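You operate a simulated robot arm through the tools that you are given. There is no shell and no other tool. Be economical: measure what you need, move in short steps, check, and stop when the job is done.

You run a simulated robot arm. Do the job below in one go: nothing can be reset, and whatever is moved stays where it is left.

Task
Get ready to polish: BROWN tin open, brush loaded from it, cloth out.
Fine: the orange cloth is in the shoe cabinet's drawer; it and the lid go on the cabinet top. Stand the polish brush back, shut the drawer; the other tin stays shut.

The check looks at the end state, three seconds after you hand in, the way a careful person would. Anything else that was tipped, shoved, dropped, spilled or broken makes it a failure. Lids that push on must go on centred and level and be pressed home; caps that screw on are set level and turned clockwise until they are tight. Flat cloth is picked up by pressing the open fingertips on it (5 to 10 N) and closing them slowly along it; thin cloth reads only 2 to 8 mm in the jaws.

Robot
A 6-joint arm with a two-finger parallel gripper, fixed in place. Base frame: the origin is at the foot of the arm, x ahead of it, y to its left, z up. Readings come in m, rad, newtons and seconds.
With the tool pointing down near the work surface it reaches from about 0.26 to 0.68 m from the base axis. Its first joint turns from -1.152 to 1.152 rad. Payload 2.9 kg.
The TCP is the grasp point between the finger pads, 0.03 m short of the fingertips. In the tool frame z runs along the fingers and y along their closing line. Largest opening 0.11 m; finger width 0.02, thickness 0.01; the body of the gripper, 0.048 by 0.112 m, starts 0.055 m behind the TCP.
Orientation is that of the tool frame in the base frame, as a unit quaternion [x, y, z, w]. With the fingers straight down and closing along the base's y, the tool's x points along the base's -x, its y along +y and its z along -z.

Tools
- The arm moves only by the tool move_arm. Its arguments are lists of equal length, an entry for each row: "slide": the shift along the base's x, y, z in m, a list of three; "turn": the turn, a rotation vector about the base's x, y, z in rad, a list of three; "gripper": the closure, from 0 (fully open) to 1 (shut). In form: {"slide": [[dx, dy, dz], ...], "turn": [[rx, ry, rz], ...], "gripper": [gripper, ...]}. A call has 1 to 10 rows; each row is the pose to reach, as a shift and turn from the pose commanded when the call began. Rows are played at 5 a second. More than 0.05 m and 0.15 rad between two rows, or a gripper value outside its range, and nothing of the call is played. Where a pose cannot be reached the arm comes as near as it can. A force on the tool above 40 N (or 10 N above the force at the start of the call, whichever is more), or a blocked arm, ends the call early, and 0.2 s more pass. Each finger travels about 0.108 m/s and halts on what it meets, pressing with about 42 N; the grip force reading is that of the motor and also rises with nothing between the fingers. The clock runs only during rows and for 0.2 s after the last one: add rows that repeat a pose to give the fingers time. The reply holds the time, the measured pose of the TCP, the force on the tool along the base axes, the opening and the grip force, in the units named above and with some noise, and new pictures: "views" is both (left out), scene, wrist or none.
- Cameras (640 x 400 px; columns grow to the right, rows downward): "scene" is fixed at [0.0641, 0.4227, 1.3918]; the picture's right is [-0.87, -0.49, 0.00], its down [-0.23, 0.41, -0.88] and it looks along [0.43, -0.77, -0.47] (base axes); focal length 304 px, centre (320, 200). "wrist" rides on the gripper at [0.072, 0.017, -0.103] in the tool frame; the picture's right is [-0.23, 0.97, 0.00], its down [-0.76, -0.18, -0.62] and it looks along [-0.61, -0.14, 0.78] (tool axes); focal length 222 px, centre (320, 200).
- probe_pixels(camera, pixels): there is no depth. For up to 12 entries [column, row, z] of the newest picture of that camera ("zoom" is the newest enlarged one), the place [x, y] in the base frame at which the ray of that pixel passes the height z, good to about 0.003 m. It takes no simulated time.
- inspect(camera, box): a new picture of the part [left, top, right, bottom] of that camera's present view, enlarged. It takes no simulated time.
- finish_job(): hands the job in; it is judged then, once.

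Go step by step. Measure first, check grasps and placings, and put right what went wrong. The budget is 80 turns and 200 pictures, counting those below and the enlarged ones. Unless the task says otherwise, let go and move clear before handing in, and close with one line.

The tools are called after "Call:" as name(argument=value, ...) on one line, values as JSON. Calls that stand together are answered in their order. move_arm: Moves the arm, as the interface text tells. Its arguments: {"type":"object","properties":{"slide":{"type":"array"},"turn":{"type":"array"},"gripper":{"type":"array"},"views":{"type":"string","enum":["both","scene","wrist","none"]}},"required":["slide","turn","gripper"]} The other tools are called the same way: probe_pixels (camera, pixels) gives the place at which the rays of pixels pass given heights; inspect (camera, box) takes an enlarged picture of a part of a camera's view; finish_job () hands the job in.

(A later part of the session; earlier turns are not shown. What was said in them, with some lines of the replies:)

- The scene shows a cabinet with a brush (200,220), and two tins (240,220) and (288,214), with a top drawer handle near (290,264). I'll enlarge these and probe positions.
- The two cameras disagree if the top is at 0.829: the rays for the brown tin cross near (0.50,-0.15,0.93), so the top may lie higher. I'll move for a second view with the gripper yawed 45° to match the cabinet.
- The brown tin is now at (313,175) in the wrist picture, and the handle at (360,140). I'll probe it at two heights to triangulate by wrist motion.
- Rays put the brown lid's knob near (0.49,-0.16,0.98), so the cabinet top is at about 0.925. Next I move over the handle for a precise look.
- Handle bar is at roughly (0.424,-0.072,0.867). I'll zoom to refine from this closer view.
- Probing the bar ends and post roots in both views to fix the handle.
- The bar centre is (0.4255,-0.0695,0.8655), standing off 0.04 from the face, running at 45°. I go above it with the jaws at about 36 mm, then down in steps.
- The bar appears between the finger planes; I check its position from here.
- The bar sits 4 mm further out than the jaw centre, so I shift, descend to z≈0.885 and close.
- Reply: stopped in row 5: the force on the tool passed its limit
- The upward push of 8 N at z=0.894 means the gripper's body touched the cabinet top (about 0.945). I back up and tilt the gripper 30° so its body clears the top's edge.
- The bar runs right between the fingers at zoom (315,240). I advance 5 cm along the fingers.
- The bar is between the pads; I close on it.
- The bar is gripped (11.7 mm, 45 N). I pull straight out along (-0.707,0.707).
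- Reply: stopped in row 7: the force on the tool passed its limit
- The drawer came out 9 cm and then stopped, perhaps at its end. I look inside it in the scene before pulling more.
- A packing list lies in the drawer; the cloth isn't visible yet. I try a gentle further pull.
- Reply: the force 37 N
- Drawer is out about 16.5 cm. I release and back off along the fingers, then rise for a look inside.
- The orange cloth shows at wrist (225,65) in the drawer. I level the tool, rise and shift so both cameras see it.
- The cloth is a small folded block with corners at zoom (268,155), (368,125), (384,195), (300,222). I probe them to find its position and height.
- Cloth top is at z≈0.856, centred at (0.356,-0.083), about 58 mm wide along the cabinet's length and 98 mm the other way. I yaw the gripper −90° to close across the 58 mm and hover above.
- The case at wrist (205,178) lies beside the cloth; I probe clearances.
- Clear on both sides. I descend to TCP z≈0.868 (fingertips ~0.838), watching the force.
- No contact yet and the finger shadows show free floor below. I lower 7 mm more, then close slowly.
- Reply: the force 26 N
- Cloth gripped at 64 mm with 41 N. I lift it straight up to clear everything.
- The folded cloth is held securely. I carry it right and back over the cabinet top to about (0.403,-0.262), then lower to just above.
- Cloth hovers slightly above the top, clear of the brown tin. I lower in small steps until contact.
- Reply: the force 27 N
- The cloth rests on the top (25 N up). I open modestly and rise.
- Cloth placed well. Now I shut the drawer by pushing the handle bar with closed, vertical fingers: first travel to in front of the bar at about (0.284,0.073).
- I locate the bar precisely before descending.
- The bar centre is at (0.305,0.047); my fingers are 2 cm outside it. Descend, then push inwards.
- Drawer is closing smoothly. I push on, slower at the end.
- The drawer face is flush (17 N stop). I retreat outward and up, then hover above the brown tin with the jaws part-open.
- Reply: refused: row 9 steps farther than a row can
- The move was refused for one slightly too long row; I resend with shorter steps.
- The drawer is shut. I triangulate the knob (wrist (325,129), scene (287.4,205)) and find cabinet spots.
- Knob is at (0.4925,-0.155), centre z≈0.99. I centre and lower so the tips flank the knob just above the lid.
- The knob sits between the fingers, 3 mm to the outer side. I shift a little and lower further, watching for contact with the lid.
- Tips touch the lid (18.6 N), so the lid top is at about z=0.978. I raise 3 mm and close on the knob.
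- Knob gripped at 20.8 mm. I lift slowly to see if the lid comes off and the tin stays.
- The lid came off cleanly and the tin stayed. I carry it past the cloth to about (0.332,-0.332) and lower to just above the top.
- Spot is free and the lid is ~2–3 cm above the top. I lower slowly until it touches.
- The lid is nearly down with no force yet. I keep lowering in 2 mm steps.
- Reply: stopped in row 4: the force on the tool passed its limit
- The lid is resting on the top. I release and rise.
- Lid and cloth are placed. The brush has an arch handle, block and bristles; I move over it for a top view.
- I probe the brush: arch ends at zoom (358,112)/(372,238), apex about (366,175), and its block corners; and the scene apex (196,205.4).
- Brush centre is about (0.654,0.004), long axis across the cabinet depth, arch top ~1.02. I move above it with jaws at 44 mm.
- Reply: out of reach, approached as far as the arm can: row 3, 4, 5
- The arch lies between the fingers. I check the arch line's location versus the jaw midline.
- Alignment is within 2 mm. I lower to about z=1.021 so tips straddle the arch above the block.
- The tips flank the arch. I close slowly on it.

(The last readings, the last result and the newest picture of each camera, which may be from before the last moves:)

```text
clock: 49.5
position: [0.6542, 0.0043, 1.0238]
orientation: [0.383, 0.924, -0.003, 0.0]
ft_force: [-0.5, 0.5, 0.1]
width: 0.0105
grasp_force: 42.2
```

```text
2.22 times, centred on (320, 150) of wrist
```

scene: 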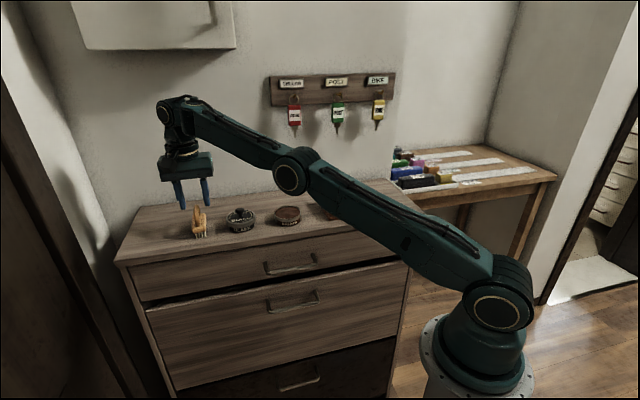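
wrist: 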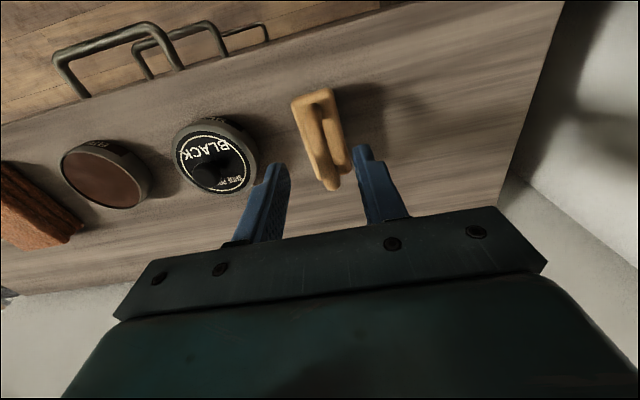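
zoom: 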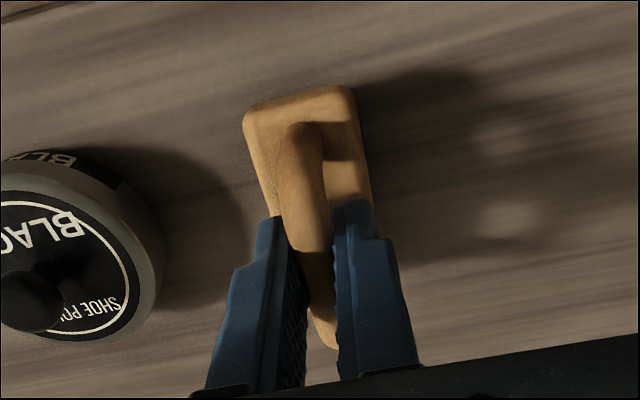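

Arch gripped at 10.5 mm. I lift the brush, first straight up, then inwards and up, and carry it toward the open brown tin.

Call:
move_arm(slide=[[0, 0, 0.01], [0, 0, 0.03], [-0.02, -0.005, 0.05], [-0.04, -0.012, 0.075], [-0.07, -0.04, 0.085], [-0.095, -0.075, 0.085], [-0.12, -0.105, 0.085], [-0.14, -0.135, 0.085], [-0.161, -0.16, 0.085], [-0.161, -0.16, 0.085]], turn=[[0, 0, 0], [0, 0, 0], [0, 0, 0], [0, 0, 0], [0, 0, 0], [0, 0, 0], [0, 0, 0], [0, 0, 0], [0, 0, 0], [0, 0, 0]], gripper=[1, 1, 1, 1, 1, 1, 1, 1, 1, 1])

Call:
inspect(camera="scene", box=[240, 150, 350, 240])

Call:
inspect(camera="wrist", box=[220, 60, 420, 240])

```text
clock: 51.7
position: [0.5114, -0.1628, 1.1309]
orientation: [0.383, 0.924, -0.004, -0.003]
ft_force: [0.3, 0.1, 0.0]
width: 0.0105
grasp_force: 41.9
out of reach, approached as far as the arm can: row 7, 8, 9, 10
```

scene: 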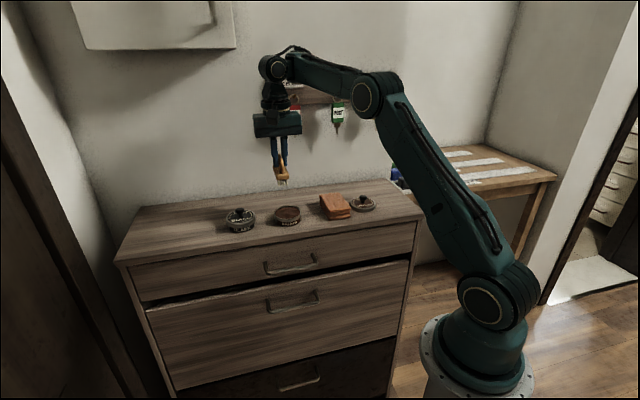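
wrist: 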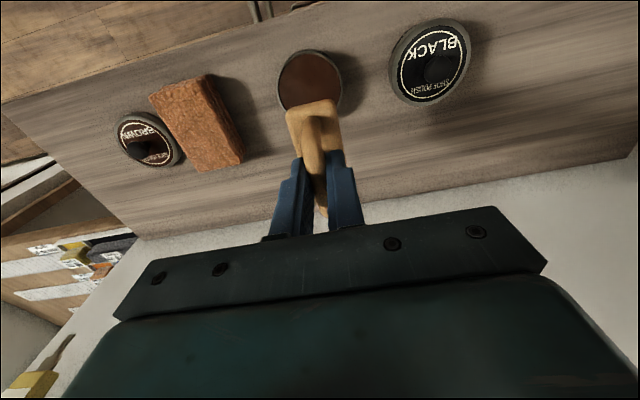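

```text
4.44 times, centred on (295, 195) of scene
```

zoom: 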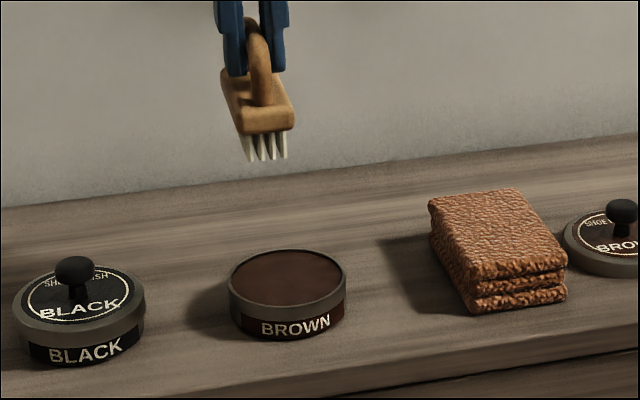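

```text
2.22 times, centred on (320, 150) of wrist
```

zoom: 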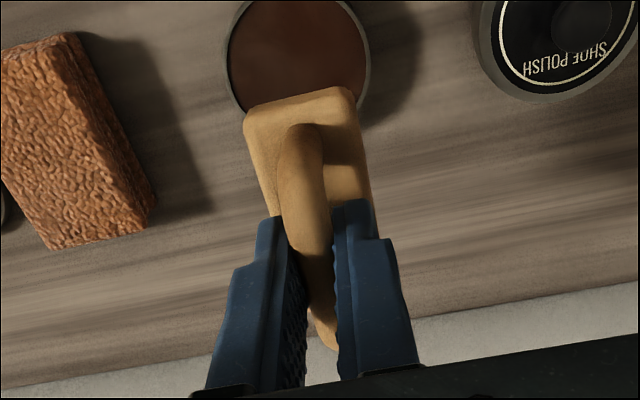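

The brush is held upright, but the arm reported reach trouble on the way and sits at (0.511,-0.163,1.131). I repeat the pose to see whether it settles.

Call:
move_arm(slide=[[0, 0, 0], [0, 0, 0]], turn=[[0, 0, 0], [0, 0, 0]], gripper=[1, 1], views="none")

```text
clock: 52.3
position: [0.5126, -0.163, 1.1296]
orientation: [0.384, 0.923, -0.003, -0.002]
ft_force: [0.6, -0.1, 0.3]
width: 0.0102
grasp_force: 42.0
```

It holds there; I step to the target over the tin and lower slightly to see how the arm follows.

Call:
move_arm(slide=[[-0.01, 0.003, -0.01], [-0.019, 0.007, -0.03], [-0.019, 0.007, -0.04], [-0.019, 0.007, -0.04]], turn=[[0, 0, 0], [0, 0, 0], [0, 0, 0], [0, 0, 0]], gripper=[1, 1, 1, 1], views="none")

Call:
inspect(camera="scene", box=[240, 150, 350, 240])

Call:
inspect(camera="wrist", box=[220, 60, 420, 240])

```text
clock: 53.3
position: [0.5232, -0.1646, 1.1188]
orientation: [0.384, 0.923, -0.004, -0.002]
ft_force: [0.7, -0.7, 0.1]
width: 0.0105
grasp_force: 42.2
out of reach, approached as far as the arm can: row 1, 2, 3, 4
```

```text
4.44 times, centred on (295, 195) of scene
```

zoom: 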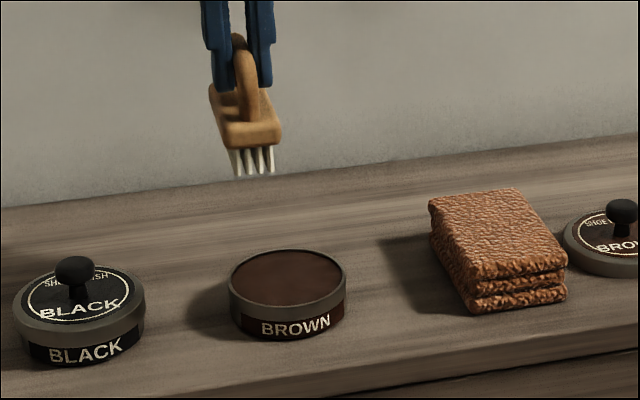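

```text
2.22 times, centred on (320, 150) of wrist
```

zoom: 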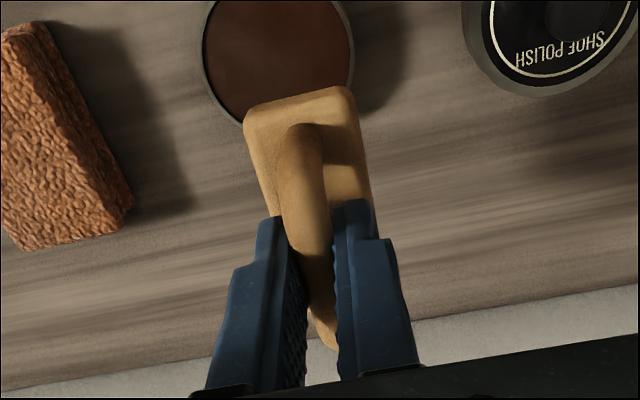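

The elbow has flipped below (elbow at (375,100) with the forearm rising), which blocks this pose. I'll stretch the arm out over the brush's empty spot again, to let the elbow return to its upper branch.

Call:
move_arm(slide=[[0.03, 0.035, 0.0], [0.06, 0.07, 0.0], [0.09, 0.105, 0], [0.12, 0.14, 0], [0.145, 0.17, 0], [0.17, 0.18, 0], [0.19, 0.185, 0], [0.19, 0.185, 0]], turn=[[0, 0, 0], [0, 0, 0], [0, 0, 0], [0, 0, 0], [0, 0, 0], [0, 0, 0], [0, 0, 0], [0, 0, 0]], gripper=[1, 1, 1, 1, 1, 1, 1, 1], views="scene")

```text
clock: 55.1
position: [0.6392, 0.0188, 1.0974]
orientation: [0.384, 0.923, -0.003, 0.0]
ft_force: [-0.1, 0.3, 0.1]
width: 0.0103
grasp_force: 42.2
out of reach, approached as far as the arm can: row 4, 5, 6, 7, 8
```

scene: 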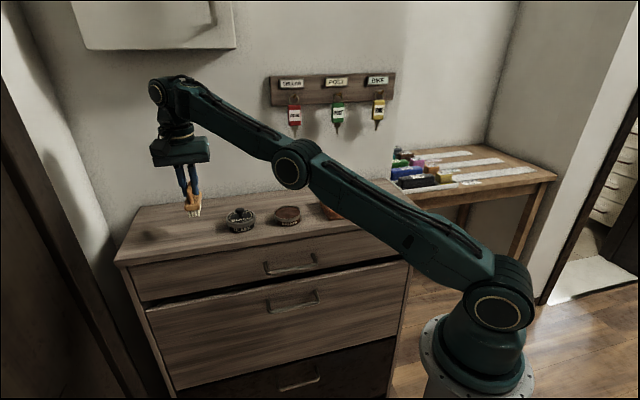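

The arm is straight now. I retract inwards and see which way the elbow bends.

Call:
move_arm(slide=[[-0.01, 0, 0], [-0.025, -0.01, 0.01], [-0.045, -0.025, 0.01], [-0.065, -0.045, 0.01]], turn=[[0, 0, 0], [0, 0, 0], [0, 0, 0], [0, 0, 0]], gripper=[1, 1, 1, 1], views="scene")

```text
clock: 56.1
position: [0.5754, -0.024, 1.1063]
orientation: [0.386, 0.922, -0.004, -0.001]
ft_force: [0.7, -0.6, -0.1]
width: 0.0105
grasp_force: 42.2
```

scene: 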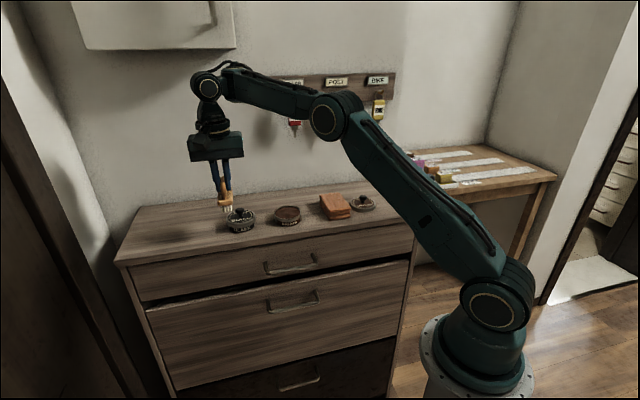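

The arm followed. Now I proceed toward the tin at this height and check tracking.

Call:
move_arm(slide=[[-0.02, -0.03, 0], [-0.04, -0.065, 0], [-0.06, -0.1, 0], [-0.082, -0.132, 0], [-0.082, -0.132, 0]], turn=[[0, 0, 0], [0, 0, 0], [0, 0, 0], [0, 0, 0], [0, 0, 0]], gripper=[1, 1, 1, 1, 1], views="scene")

```text
clock: 57.3
position: [0.5176, -0.165, 1.1258]
orientation: [0.384, 0.923, -0.003, -0.003]
ft_force: [0.4, 0.6, 0.1]
width: 0.0102
grasp_force: 42.6
out of reach, approached as far as the arm can: row 2, 3, 4, 5
```

scene: 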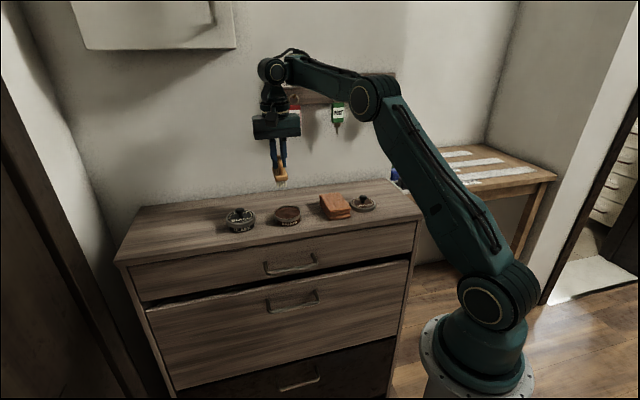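

The blocked poses follow a curve (r+z≈1.667), so some wrist joint is at its limit rather than reach. I look closely at the arm's configuration.

Call:
inspect(camera="scene", box=[230, 30, 430, 200])

```text
2.35 times, centred on (330, 115) of scene
```

zoom: 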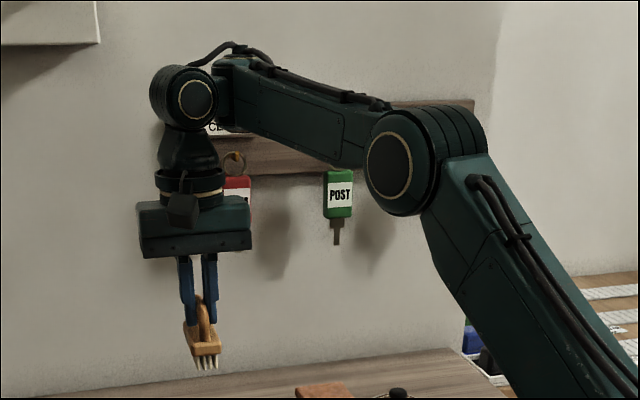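

The configuration looks normal (elbow up). I run small single-axis tests to find what blocks it.

Call:
move_arm(slide=[[0, 0, -0.01], [0, 0, -0.02], [0, 0, -0.02]], turn=[[0, 0, 0], [0, 0, 0], [0, 0, 0]], gripper=[1, 1, 1], views="none")

Call:
move_arm(slide=[[0, 0, 0.01], [0, 0, 0.03], [0, 0, 0.03]], turn=[[0, 0, 0], [0, 0, 0], [0, 0, 0]], gripper=[1, 1, 1], views="none")

Call:
move_arm(slide=[[-0.01, 0.003, 0], [-0.02, 0.006, 0], [-0.02, 0.006, 0]], turn=[[0, 0, 0.1], [0, 0, 0.2], [0, 0, 0.2]], gripper=[1, 1, 1], views="none")

```text
clock: 58.1
position: [0.5326, -0.1538, 1.1147]
orientation: [0.384, 0.923, 0.014, -0.014]
ft_force: [0.7, 0.0, -1.0]
width: 0.01
grasp_force: 42.0
out of reach, approached as far as the arm can: row 1, 2, 3
```

```text
clock: 58.9
position: [0.5156, -0.165, 1.1353]
orientation: [0.384, 0.924, -0.003, -0.002]
ft_force: [0.2, -0.2, -1.1]
width: 0.0103
grasp_force: 42.0
out of reach, approached as far as the arm can: row 1
```

```text
clock: 59.7
position: [0.5072, -0.1489, 1.1434]
orientation: [0.289, 0.957, 0.012, -0.011]
ft_force: [-0.3, 0.6, -0.6]
width: 0.0105
grasp_force: 42.2
out of reach, approached as far as the arm can: row 2, 3
```

Limits look like a wrist-joint stop in this branch. I return to the exact earlier hover pose (0.597,-0.019,1.12) to compare the arm's shape, then retrace the known-good reverse path a bit.

Call:
move_arm(slide=[[0.02, 0.03, -0.005], [0.045, 0.065, -0.01], [0.07, 0.1, -0.018], [0.09, 0.13, -0.023], [0.09, 0.13, -0.023]], turn=[[0, 0, -0.05], [0, 0, -0.1], [0, 0, -0.15], [0, 0, -0.2], [0, 0, -0.2]], gripper=[1, 1, 1, 1, 1], views="scene")

Call:
inspect(camera="scene", box=[130, 30, 400, 220])

Call:
move_arm(slide=[[-0.028, -0.033, 0], [-0.056, -0.066, 0], [-0.084, -0.099, 0], [-0.112, -0.132, 0]], turn=[[0, 0, 0], [0, 0, 0], [0, 0, 0], [0, 0, 0]], gripper=[1, 1, 1, 1], views="none")

```text
clock: 60.9
position: [0.5873, -0.027, 1.1135]
orientation: [0.383, 0.924, -0.003, 0.0]
ft_force: [0.1, 0.2, -0.2]
width: 0.0105
grasp_force: 42.0
out of reach, approached as far as the arm can: row 1
```

scene: 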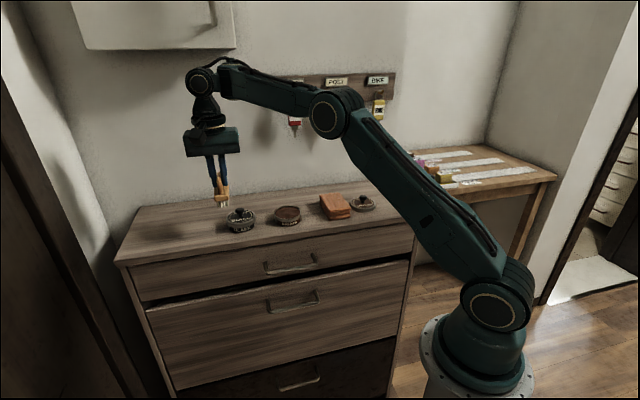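

```text
2.11 times, centred on (265, 125) of scene
```

zoom: 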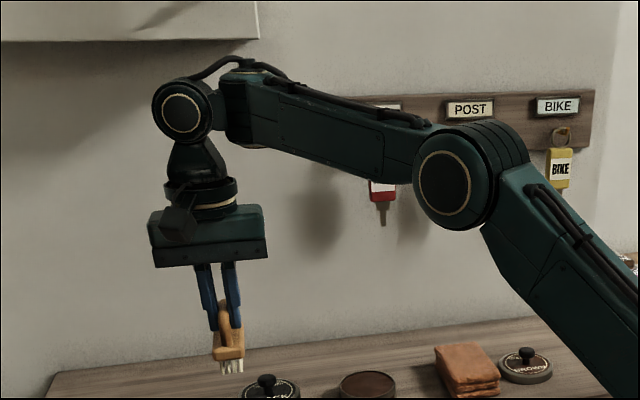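

```text
clock: 61.9
position: [0.5007, -0.1714, 1.1403]
orientation: [0.383, 0.924, -0.004, -0.003]
ft_force: [0.1, -0.5, -0.6]
width: 0.0104
grasp_force: 42.0
out of reach, approached as far as the arm can: row 2, 3, 4
```

The arm's branch changed and limits upright poses here, but a slight tilt (~14°, tips toward the base) should relax it. I test tilting while hovering above the tin.

Call:
move_arm(slide=[[0.004, 0.003, 0], [0.008, 0.006, 0], [0.011, 0.009, 0], [0.011, 0.009, -0.02], [0.011, 0.009, -0.04], [0.011, 0.009, -0.04]], turn=[[0.024, 0.076, 0], [0.047, 0.153, 0], [0.071, 0.229, 0], [0.071, 0.229, 0], [0.071, 0.229, 0], [0.071, 0.229, 0]], gripper=[1, 1, 1, 1, 1, 1])

Call:
inspect(camera="scene", box=[240, 150, 350, 240])

Call:
inspect(camera="wrist", box=[220, 60, 420, 240])

```text
clock: 63.3
position: [0.513, -0.1606, 1.1003]
orientation: [0.381, 0.917, -0.015, -0.119]
ft_force: [0.7, -0.4, -0.5]
width: 0.0106
grasp_force: 41.8
```

scene: 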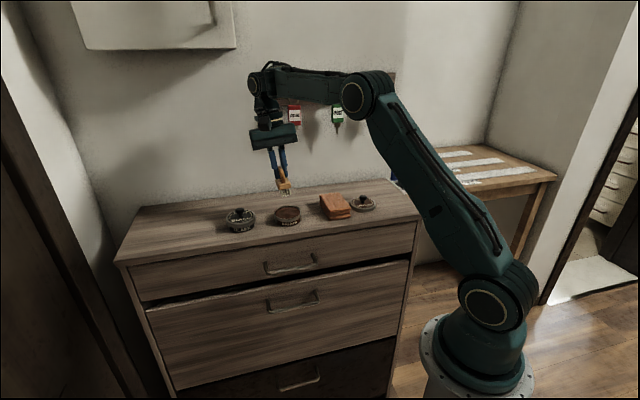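
wrist: 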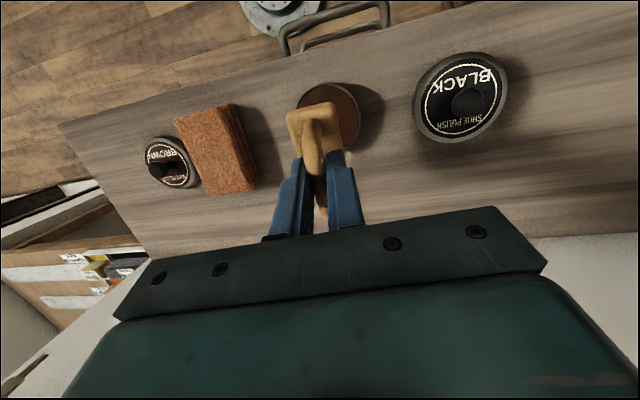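

```text
4.44 times, centred on (295, 195) of scene
```

zoom: 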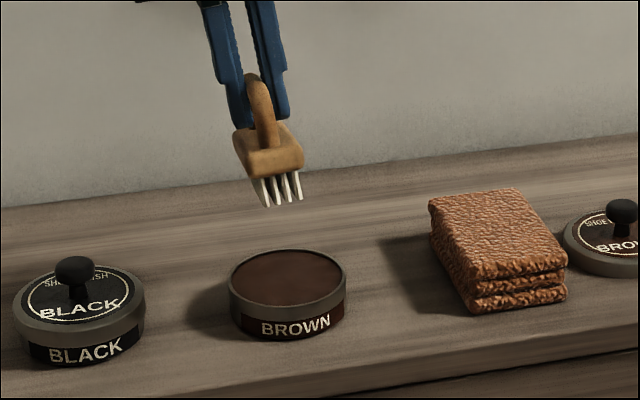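

```text
2.22 times, centred on (320, 150) of wrist
```

zoom: 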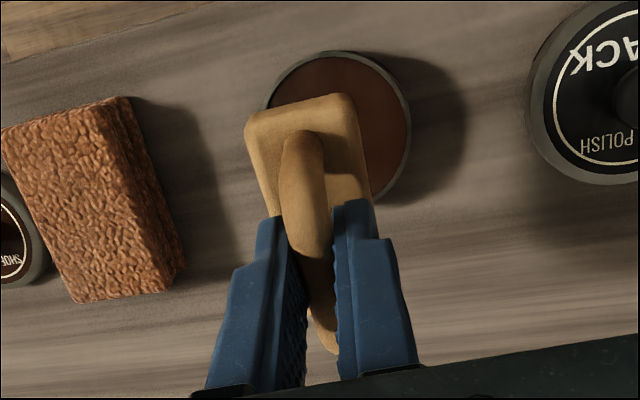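

The tilt works and the pose is reached. I verify the tin's centre in this view against the bristles' predicted place (0.493,-0.153).

Call:
probe_pixels(camera="zoom", pixels=[[338, 50, 0.973], [410, 120, 0.973], [268, 100, 0.973], [375, 197, 0.973]])

Call:
probe_pixels(camera="scene", pixels=[[274.5, 210, 0.973], [300.8, 210, 0.973], [287, 205.5, 0.973], [288, 216.5, 0.973]])

```text
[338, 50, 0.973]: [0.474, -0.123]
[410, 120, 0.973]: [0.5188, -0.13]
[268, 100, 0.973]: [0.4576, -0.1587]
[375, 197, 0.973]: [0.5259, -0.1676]
```

```text
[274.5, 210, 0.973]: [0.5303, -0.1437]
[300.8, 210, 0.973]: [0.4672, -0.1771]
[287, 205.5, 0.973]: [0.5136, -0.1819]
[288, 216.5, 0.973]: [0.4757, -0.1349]
```

The tin centre is about (0.492,-0.151), matching the bristles within 3 mm. I lower toward the polish.

Call:
move_arm(slide=[[-0.001, 0.001, -0.015], [-0.001, 0.001, -0.03], [-0.001, 0.001, -0.042], [-0.001, 0.001, -0.048], [-0.001, 0.001, -0.048]], turn=[[0, 0, 0], [0, 0, 0], [0, 0, 0], [0, 0, 0], [0, 0, 0]], gripper=[1, 1, 1, 1, 1], views="none")

Call:
inspect(camera="scene", box=[250, 165, 330, 235])

Call:
inspect(camera="wrist", box=[220, 60, 420, 240])

```text
clock: 64.5
position: [0.5113, -0.1613, 1.0535]
orientation: [0.381, 0.917, -0.015, -0.119]
ft_force: [-0.9, 0.1, -0.7]
width: 0.0105
grasp_force: 42.4
```

```text
5.71 times, centred on (290, 200) of scene
```

zoom: 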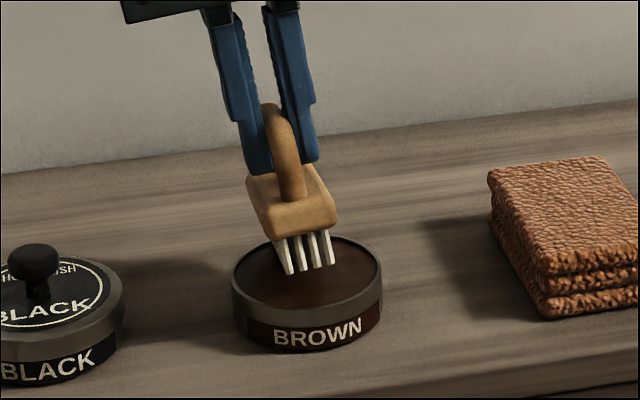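

```text
2.22 times, centred on (320, 150) of wrist
```

zoom: 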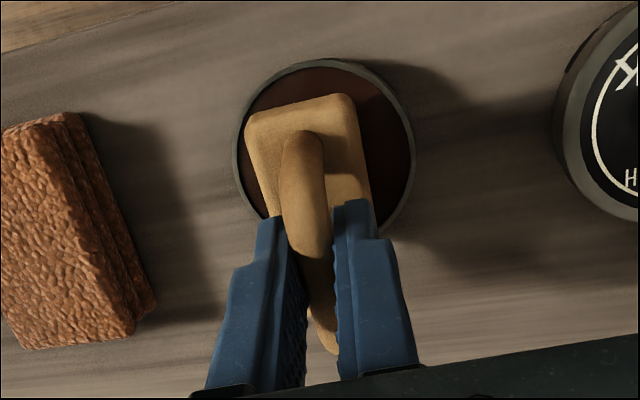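

The bristles are just above the polish and inside the rim; I nudge 3 mm outward and lower until contact.

Call:
move_arm(slide=[[-0.002, 0.002, -0.004], [-0.002, 0.002, -0.008], [-0.002, 0.002, -0.012], [-0.002, 0.002, -0.015], [-0.002, 0.002, -0.015]], turn=[[0, 0, 0], [0, 0, 0], [0, 0, 0], [0, 0, 0], [0, 0, 0]], gripper=[1, 1, 1, 1, 1], views="none")

Call:
inspect(camera="scene", box=[250, 165, 330, 235])

```text
clock: 65.3
position: [0.5105, -0.1582, 1.0475]
orientation: [0.381, 0.917, -0.016, -0.114]
ft_force: [0.6, -0.6, 4.4]
width: 0.0104
grasp_force: 42.1
stopped in row 4: the force on the tool passed its limit (the readings are from after the stop); the commanded pose is now the measured one
```

```text
5.71 times, centred on (290, 200) of scene
```

zoom: 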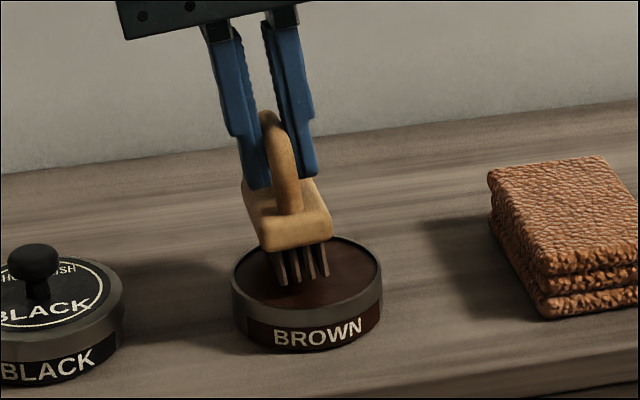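

The bristles are now brown: the brush is loaded. I lift, straighten the tilt and carry it back toward its spot.

Call:
move_arm(slide=[[0, 0, 0.025], [0, 0, 0.06], [0.02, 0.03, 0.065], [0.045, 0.065, 0.068], [0.065, 0.1, 0.068], [0.085, 0.13, 0.066], [0.105, 0.145, 0.05], [0.122, 0.155, 0.033], [0.122, 0.155, 0.033]], turn=[[0, 0, 0], [0, 0, 0], [-0.02, -0.07, 0], [-0.04, -0.14, 0], [-0.063, -0.219, 0], [-0.063, -0.219, 0], [-0.063, -0.219, 0], [-0.063, -0.219, 0], [-0.063, -0.219, 0]], gripper=[1, 1, 1, 1, 1, 1, 1, 1, 1])

Call:
inspect(camera="scene", box=[160, 165, 320, 245])

Call:
inspect(camera="wrist", box=[220, 60, 420, 240])

```text
clock: 67.3
position: [0.631, -0.0064, 1.0797]
orientation: [0.384, 0.923, -0.003, -0.002]
ft_force: [-0.2, -0.5, 0.1]
width: 0.0104
grasp_force: 42.3
```

scene: 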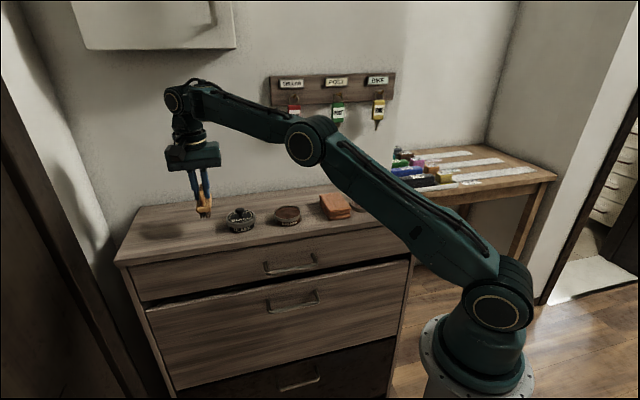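
wrist: 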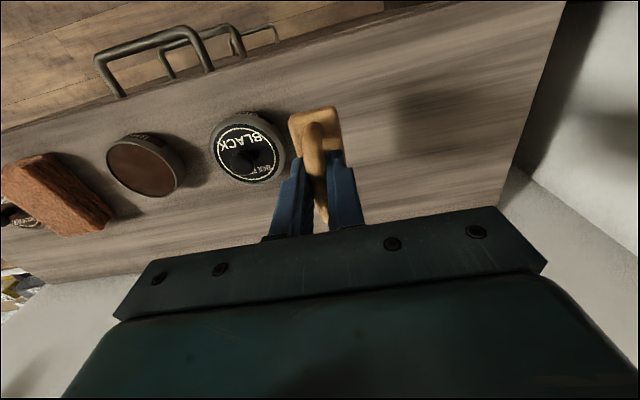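

```text
4.00 times, centred on (240, 205) of scene
```

zoom: 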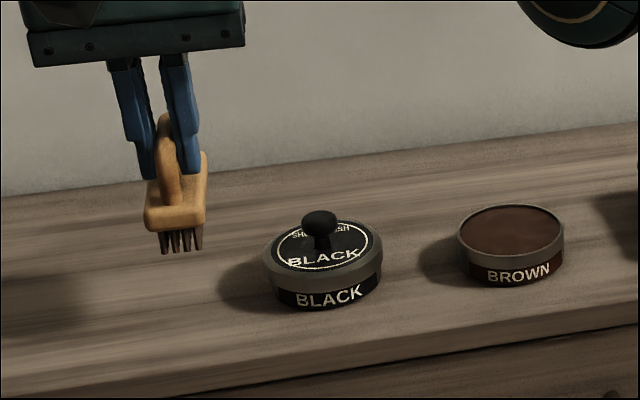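

```text
2.22 times, centred on (320, 150) of wrist
```

zoom: 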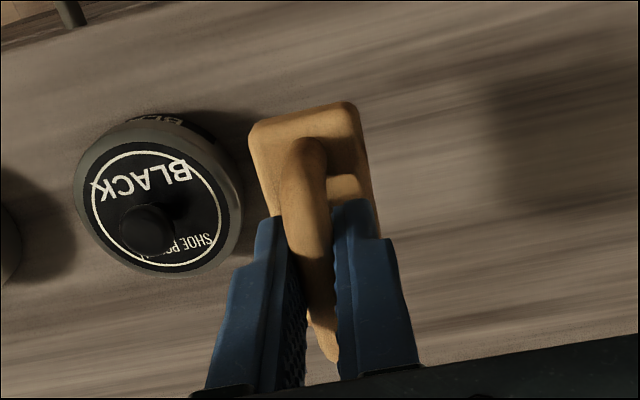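

The brush may have pitched slightly in the grip. I zoom in to judge its level before placing.

Call:
inspect(camera="scene", box=[180, 185, 230, 235])

Call:
inspect(camera="wrist", box=[270, 90, 370, 190])

```text
8.00 times, centred on (205, 210) of scene
```

zoom: 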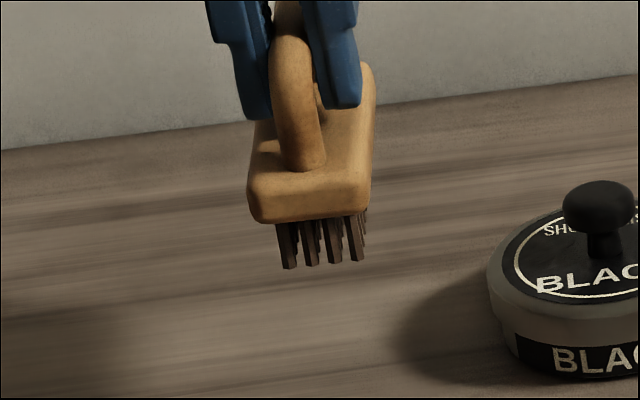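

```text
4.00 times, centred on (320, 140) of wrist
```

zoom: 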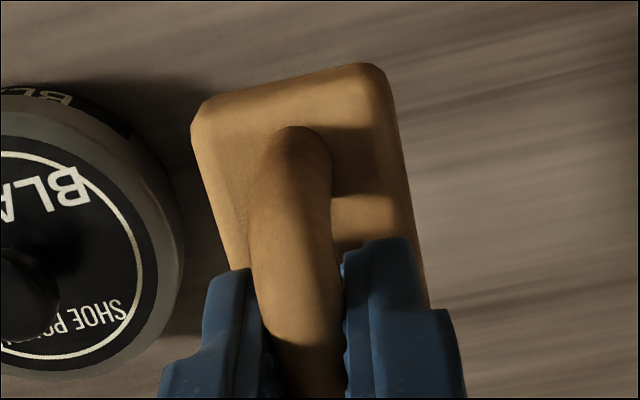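

The brush seems pitched front-down by some degrees, its base shifted a bit toward the wall. I compensate with a small counter-tilt and an outward shift while lowering to just above the top.

Call:
move_arm(slide=[[0.007, 0.01, -0.01], [0.012, 0.017, -0.025], [0.015, 0.019, -0.04], [0.015, 0.019, -0.04]], turn=[[0.02, 0.02, 0], [0.045, 0.045, 0], [0.07, 0.07, 0], [0.07, 0.07, 0]], gripper=[1, 1, 1, 1], views="none")

Call:
inspect(camera="scene", box=[170, 185, 230, 245])

Call:
inspect(camera="wrist", box=[220, 60, 420, 240])

```text
clock: 68.3
position: [0.6426, 0.013, 1.0387]
orientation: [0.383, 0.923, 0.016, -0.047]
ft_force: [-0.6, 0.4, -0.1]
width: 0.0103
grasp_force: 42.3
out of reach, approached as far as the arm can: row 3, 4
```

```text
6.67 times, centred on (200, 215) of scene
```

zoom: 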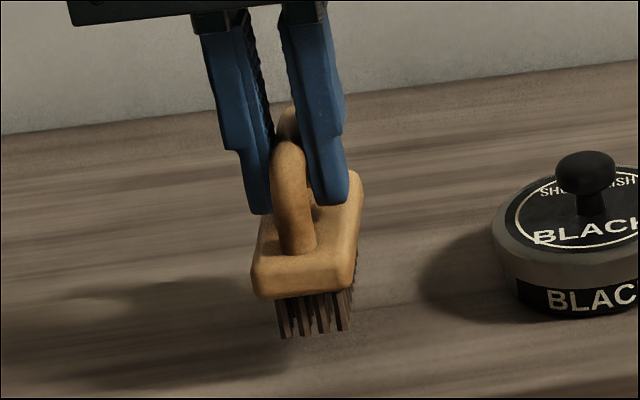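

```text
2.22 times, centred on (320, 150) of wrist
```

zoom: 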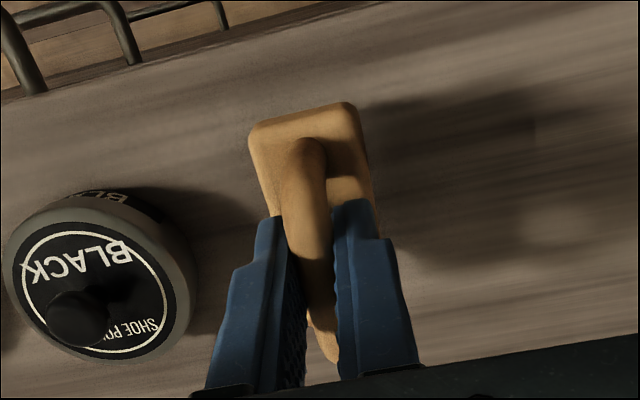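

The base now looks level and lines up with its original spot (front bristles near (199,235), 1 cm up). I lower slowly to contact.

Call:
move_arm(slide=[[0, 0, -0.004], [0, 0, -0.008], [0, 0, -0.012], [0, 0, -0.015], [0, 0, -0.018]], turn=[[0, 0, 0], [0, 0, 0], [0, 0, 0], [0, 0, 0], [0, 0, 0]], gripper=[1, 1, 1, 1, 1], views="none")

Call:
inspect(camera="scene", box=[170, 185, 230, 245])

```text
clock: 69.5
position: [0.6428, 0.014, 1.0225]
orientation: [0.382, 0.923, 0.017, -0.045]
ft_force: [0.2, -0.5, 9.4]
width: 0.0105
grasp_force: 42.3
```

```text
6.67 times, centred on (200, 215) of scene
```

zoom: 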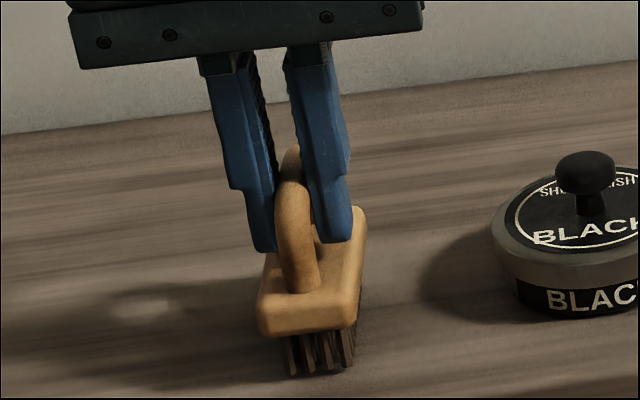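

Contact at 9 N. I press 1 mm more to seat it, then open the jaws slowly.

Call:
move_arm(slide=[[0, 0, -0.001], [0, 0, -0.001], [0, 0, -0.001], [0, 0, -0.001], [0, 0, -0.001], [0, 0, -0.001], [0, 0, -0.001]], turn=[[0, 0, 0], [0, 0, 0], [0, 0, 0], [0, 0, 0], [0, 0, 0], [0, 0, 0], [0, 0, 0]], gripper=[1, 0.88, 0.84, 0.78, 0.7, 0.6, 0.6], views="none")

Call:
inspect(camera="scene", box=[170, 185, 230, 245])

Call:
inspect(camera="wrist", box=[220, 60, 420, 240])

```text
clock: 71.1
position: [0.6426, 0.0129, 1.0201]
orientation: [0.383, 0.922, 0.015, -0.048]
ft_force: [-0.3, 0.2, -0.8]
width: 0.044
grasp_force: 0.0
```

```text
6.67 times, centred on (200, 215) of scene
```

zoom: 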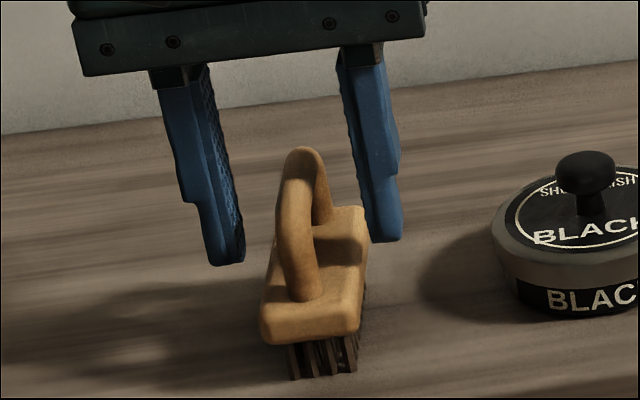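

```text
2.22 times, centred on (320, 150) of wrist
```

zoom: 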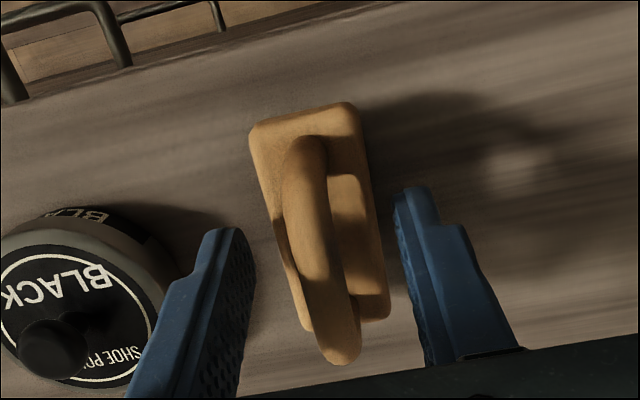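

The brush stands upright at its old spot with brown bristles. I withdraw upward and outward (free direction of the straddling fingers).

Call:
move_arm(slide=[[-0.004, 0.004, 0.02], [-0.012, 0.012, 0.045], [-0.025, 0.02, 0.075], [-0.05, 0.02, 0.1], [-0.08, 0.02, 0.12]], turn=[[0, 0, 0], [0, 0, 0], [-0.03, -0.03, 0], [-0.05, -0.05, 0], [-0.07, -0.07, 0]], gripper=[0.6, 0.6, 0.6, 0.6, 0.6])

Call:
inspect(camera="scene", box=[160, 170, 420, 290])

Call:
inspect(camera="scene", box=[170, 190, 310, 250])

```text
clock: 72.3
position: [0.5596, 0.0333, 1.1377]
orientation: [0.382, 0.924, -0.003, -0.002]
ft_force: [-0.2, 0.5, 0.1]
width: 0.0439
grasp_force: 0.0
```

scene: 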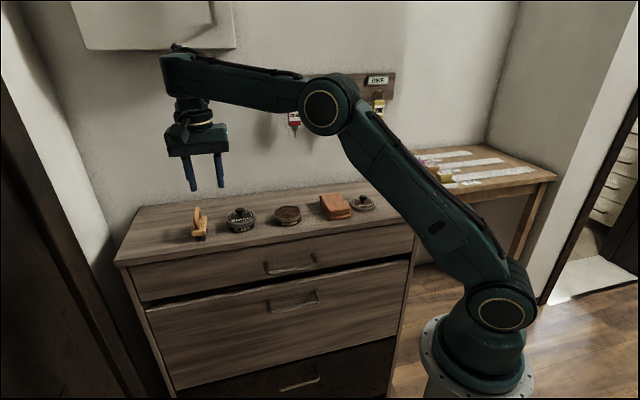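
wrist: 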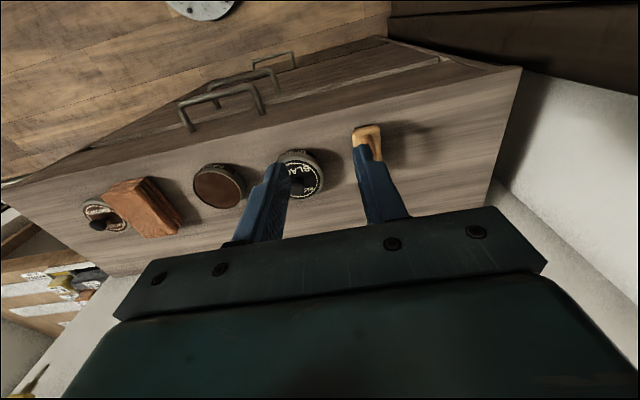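

```text
2.46 times, centred on (290, 230) of scene
```

zoom: 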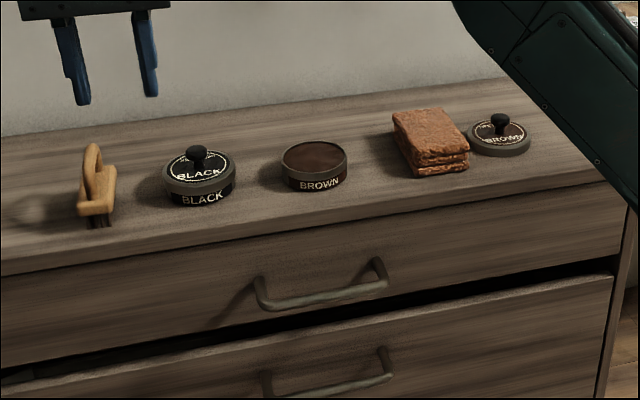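

```text
4.57 times, centred on (240, 220) of scene
```

zoom: 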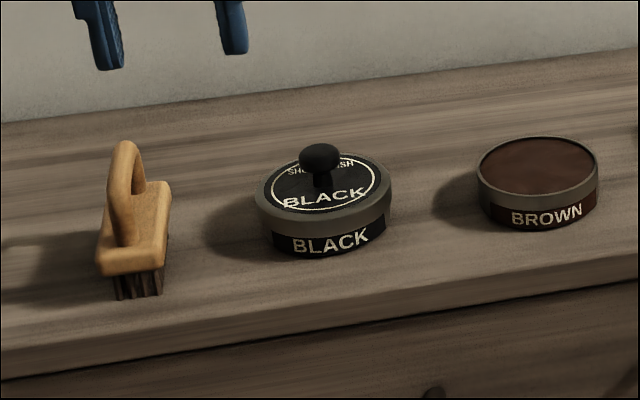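

The pictures show the brush upright with brown bristles, the black tin shut, the brown tin open, the cloth and lid lying on the top, and the drawer flush. The arm is clear, so I hand in.

Call:
finish_job()

```text
The job is handed in.
```

The job is handed in: the brown tin is open, the brush is loaded from it and back on its spot, the orange cloth and the lid are on the cabinet top, the drawer is shut, and the black tin stayed closed.
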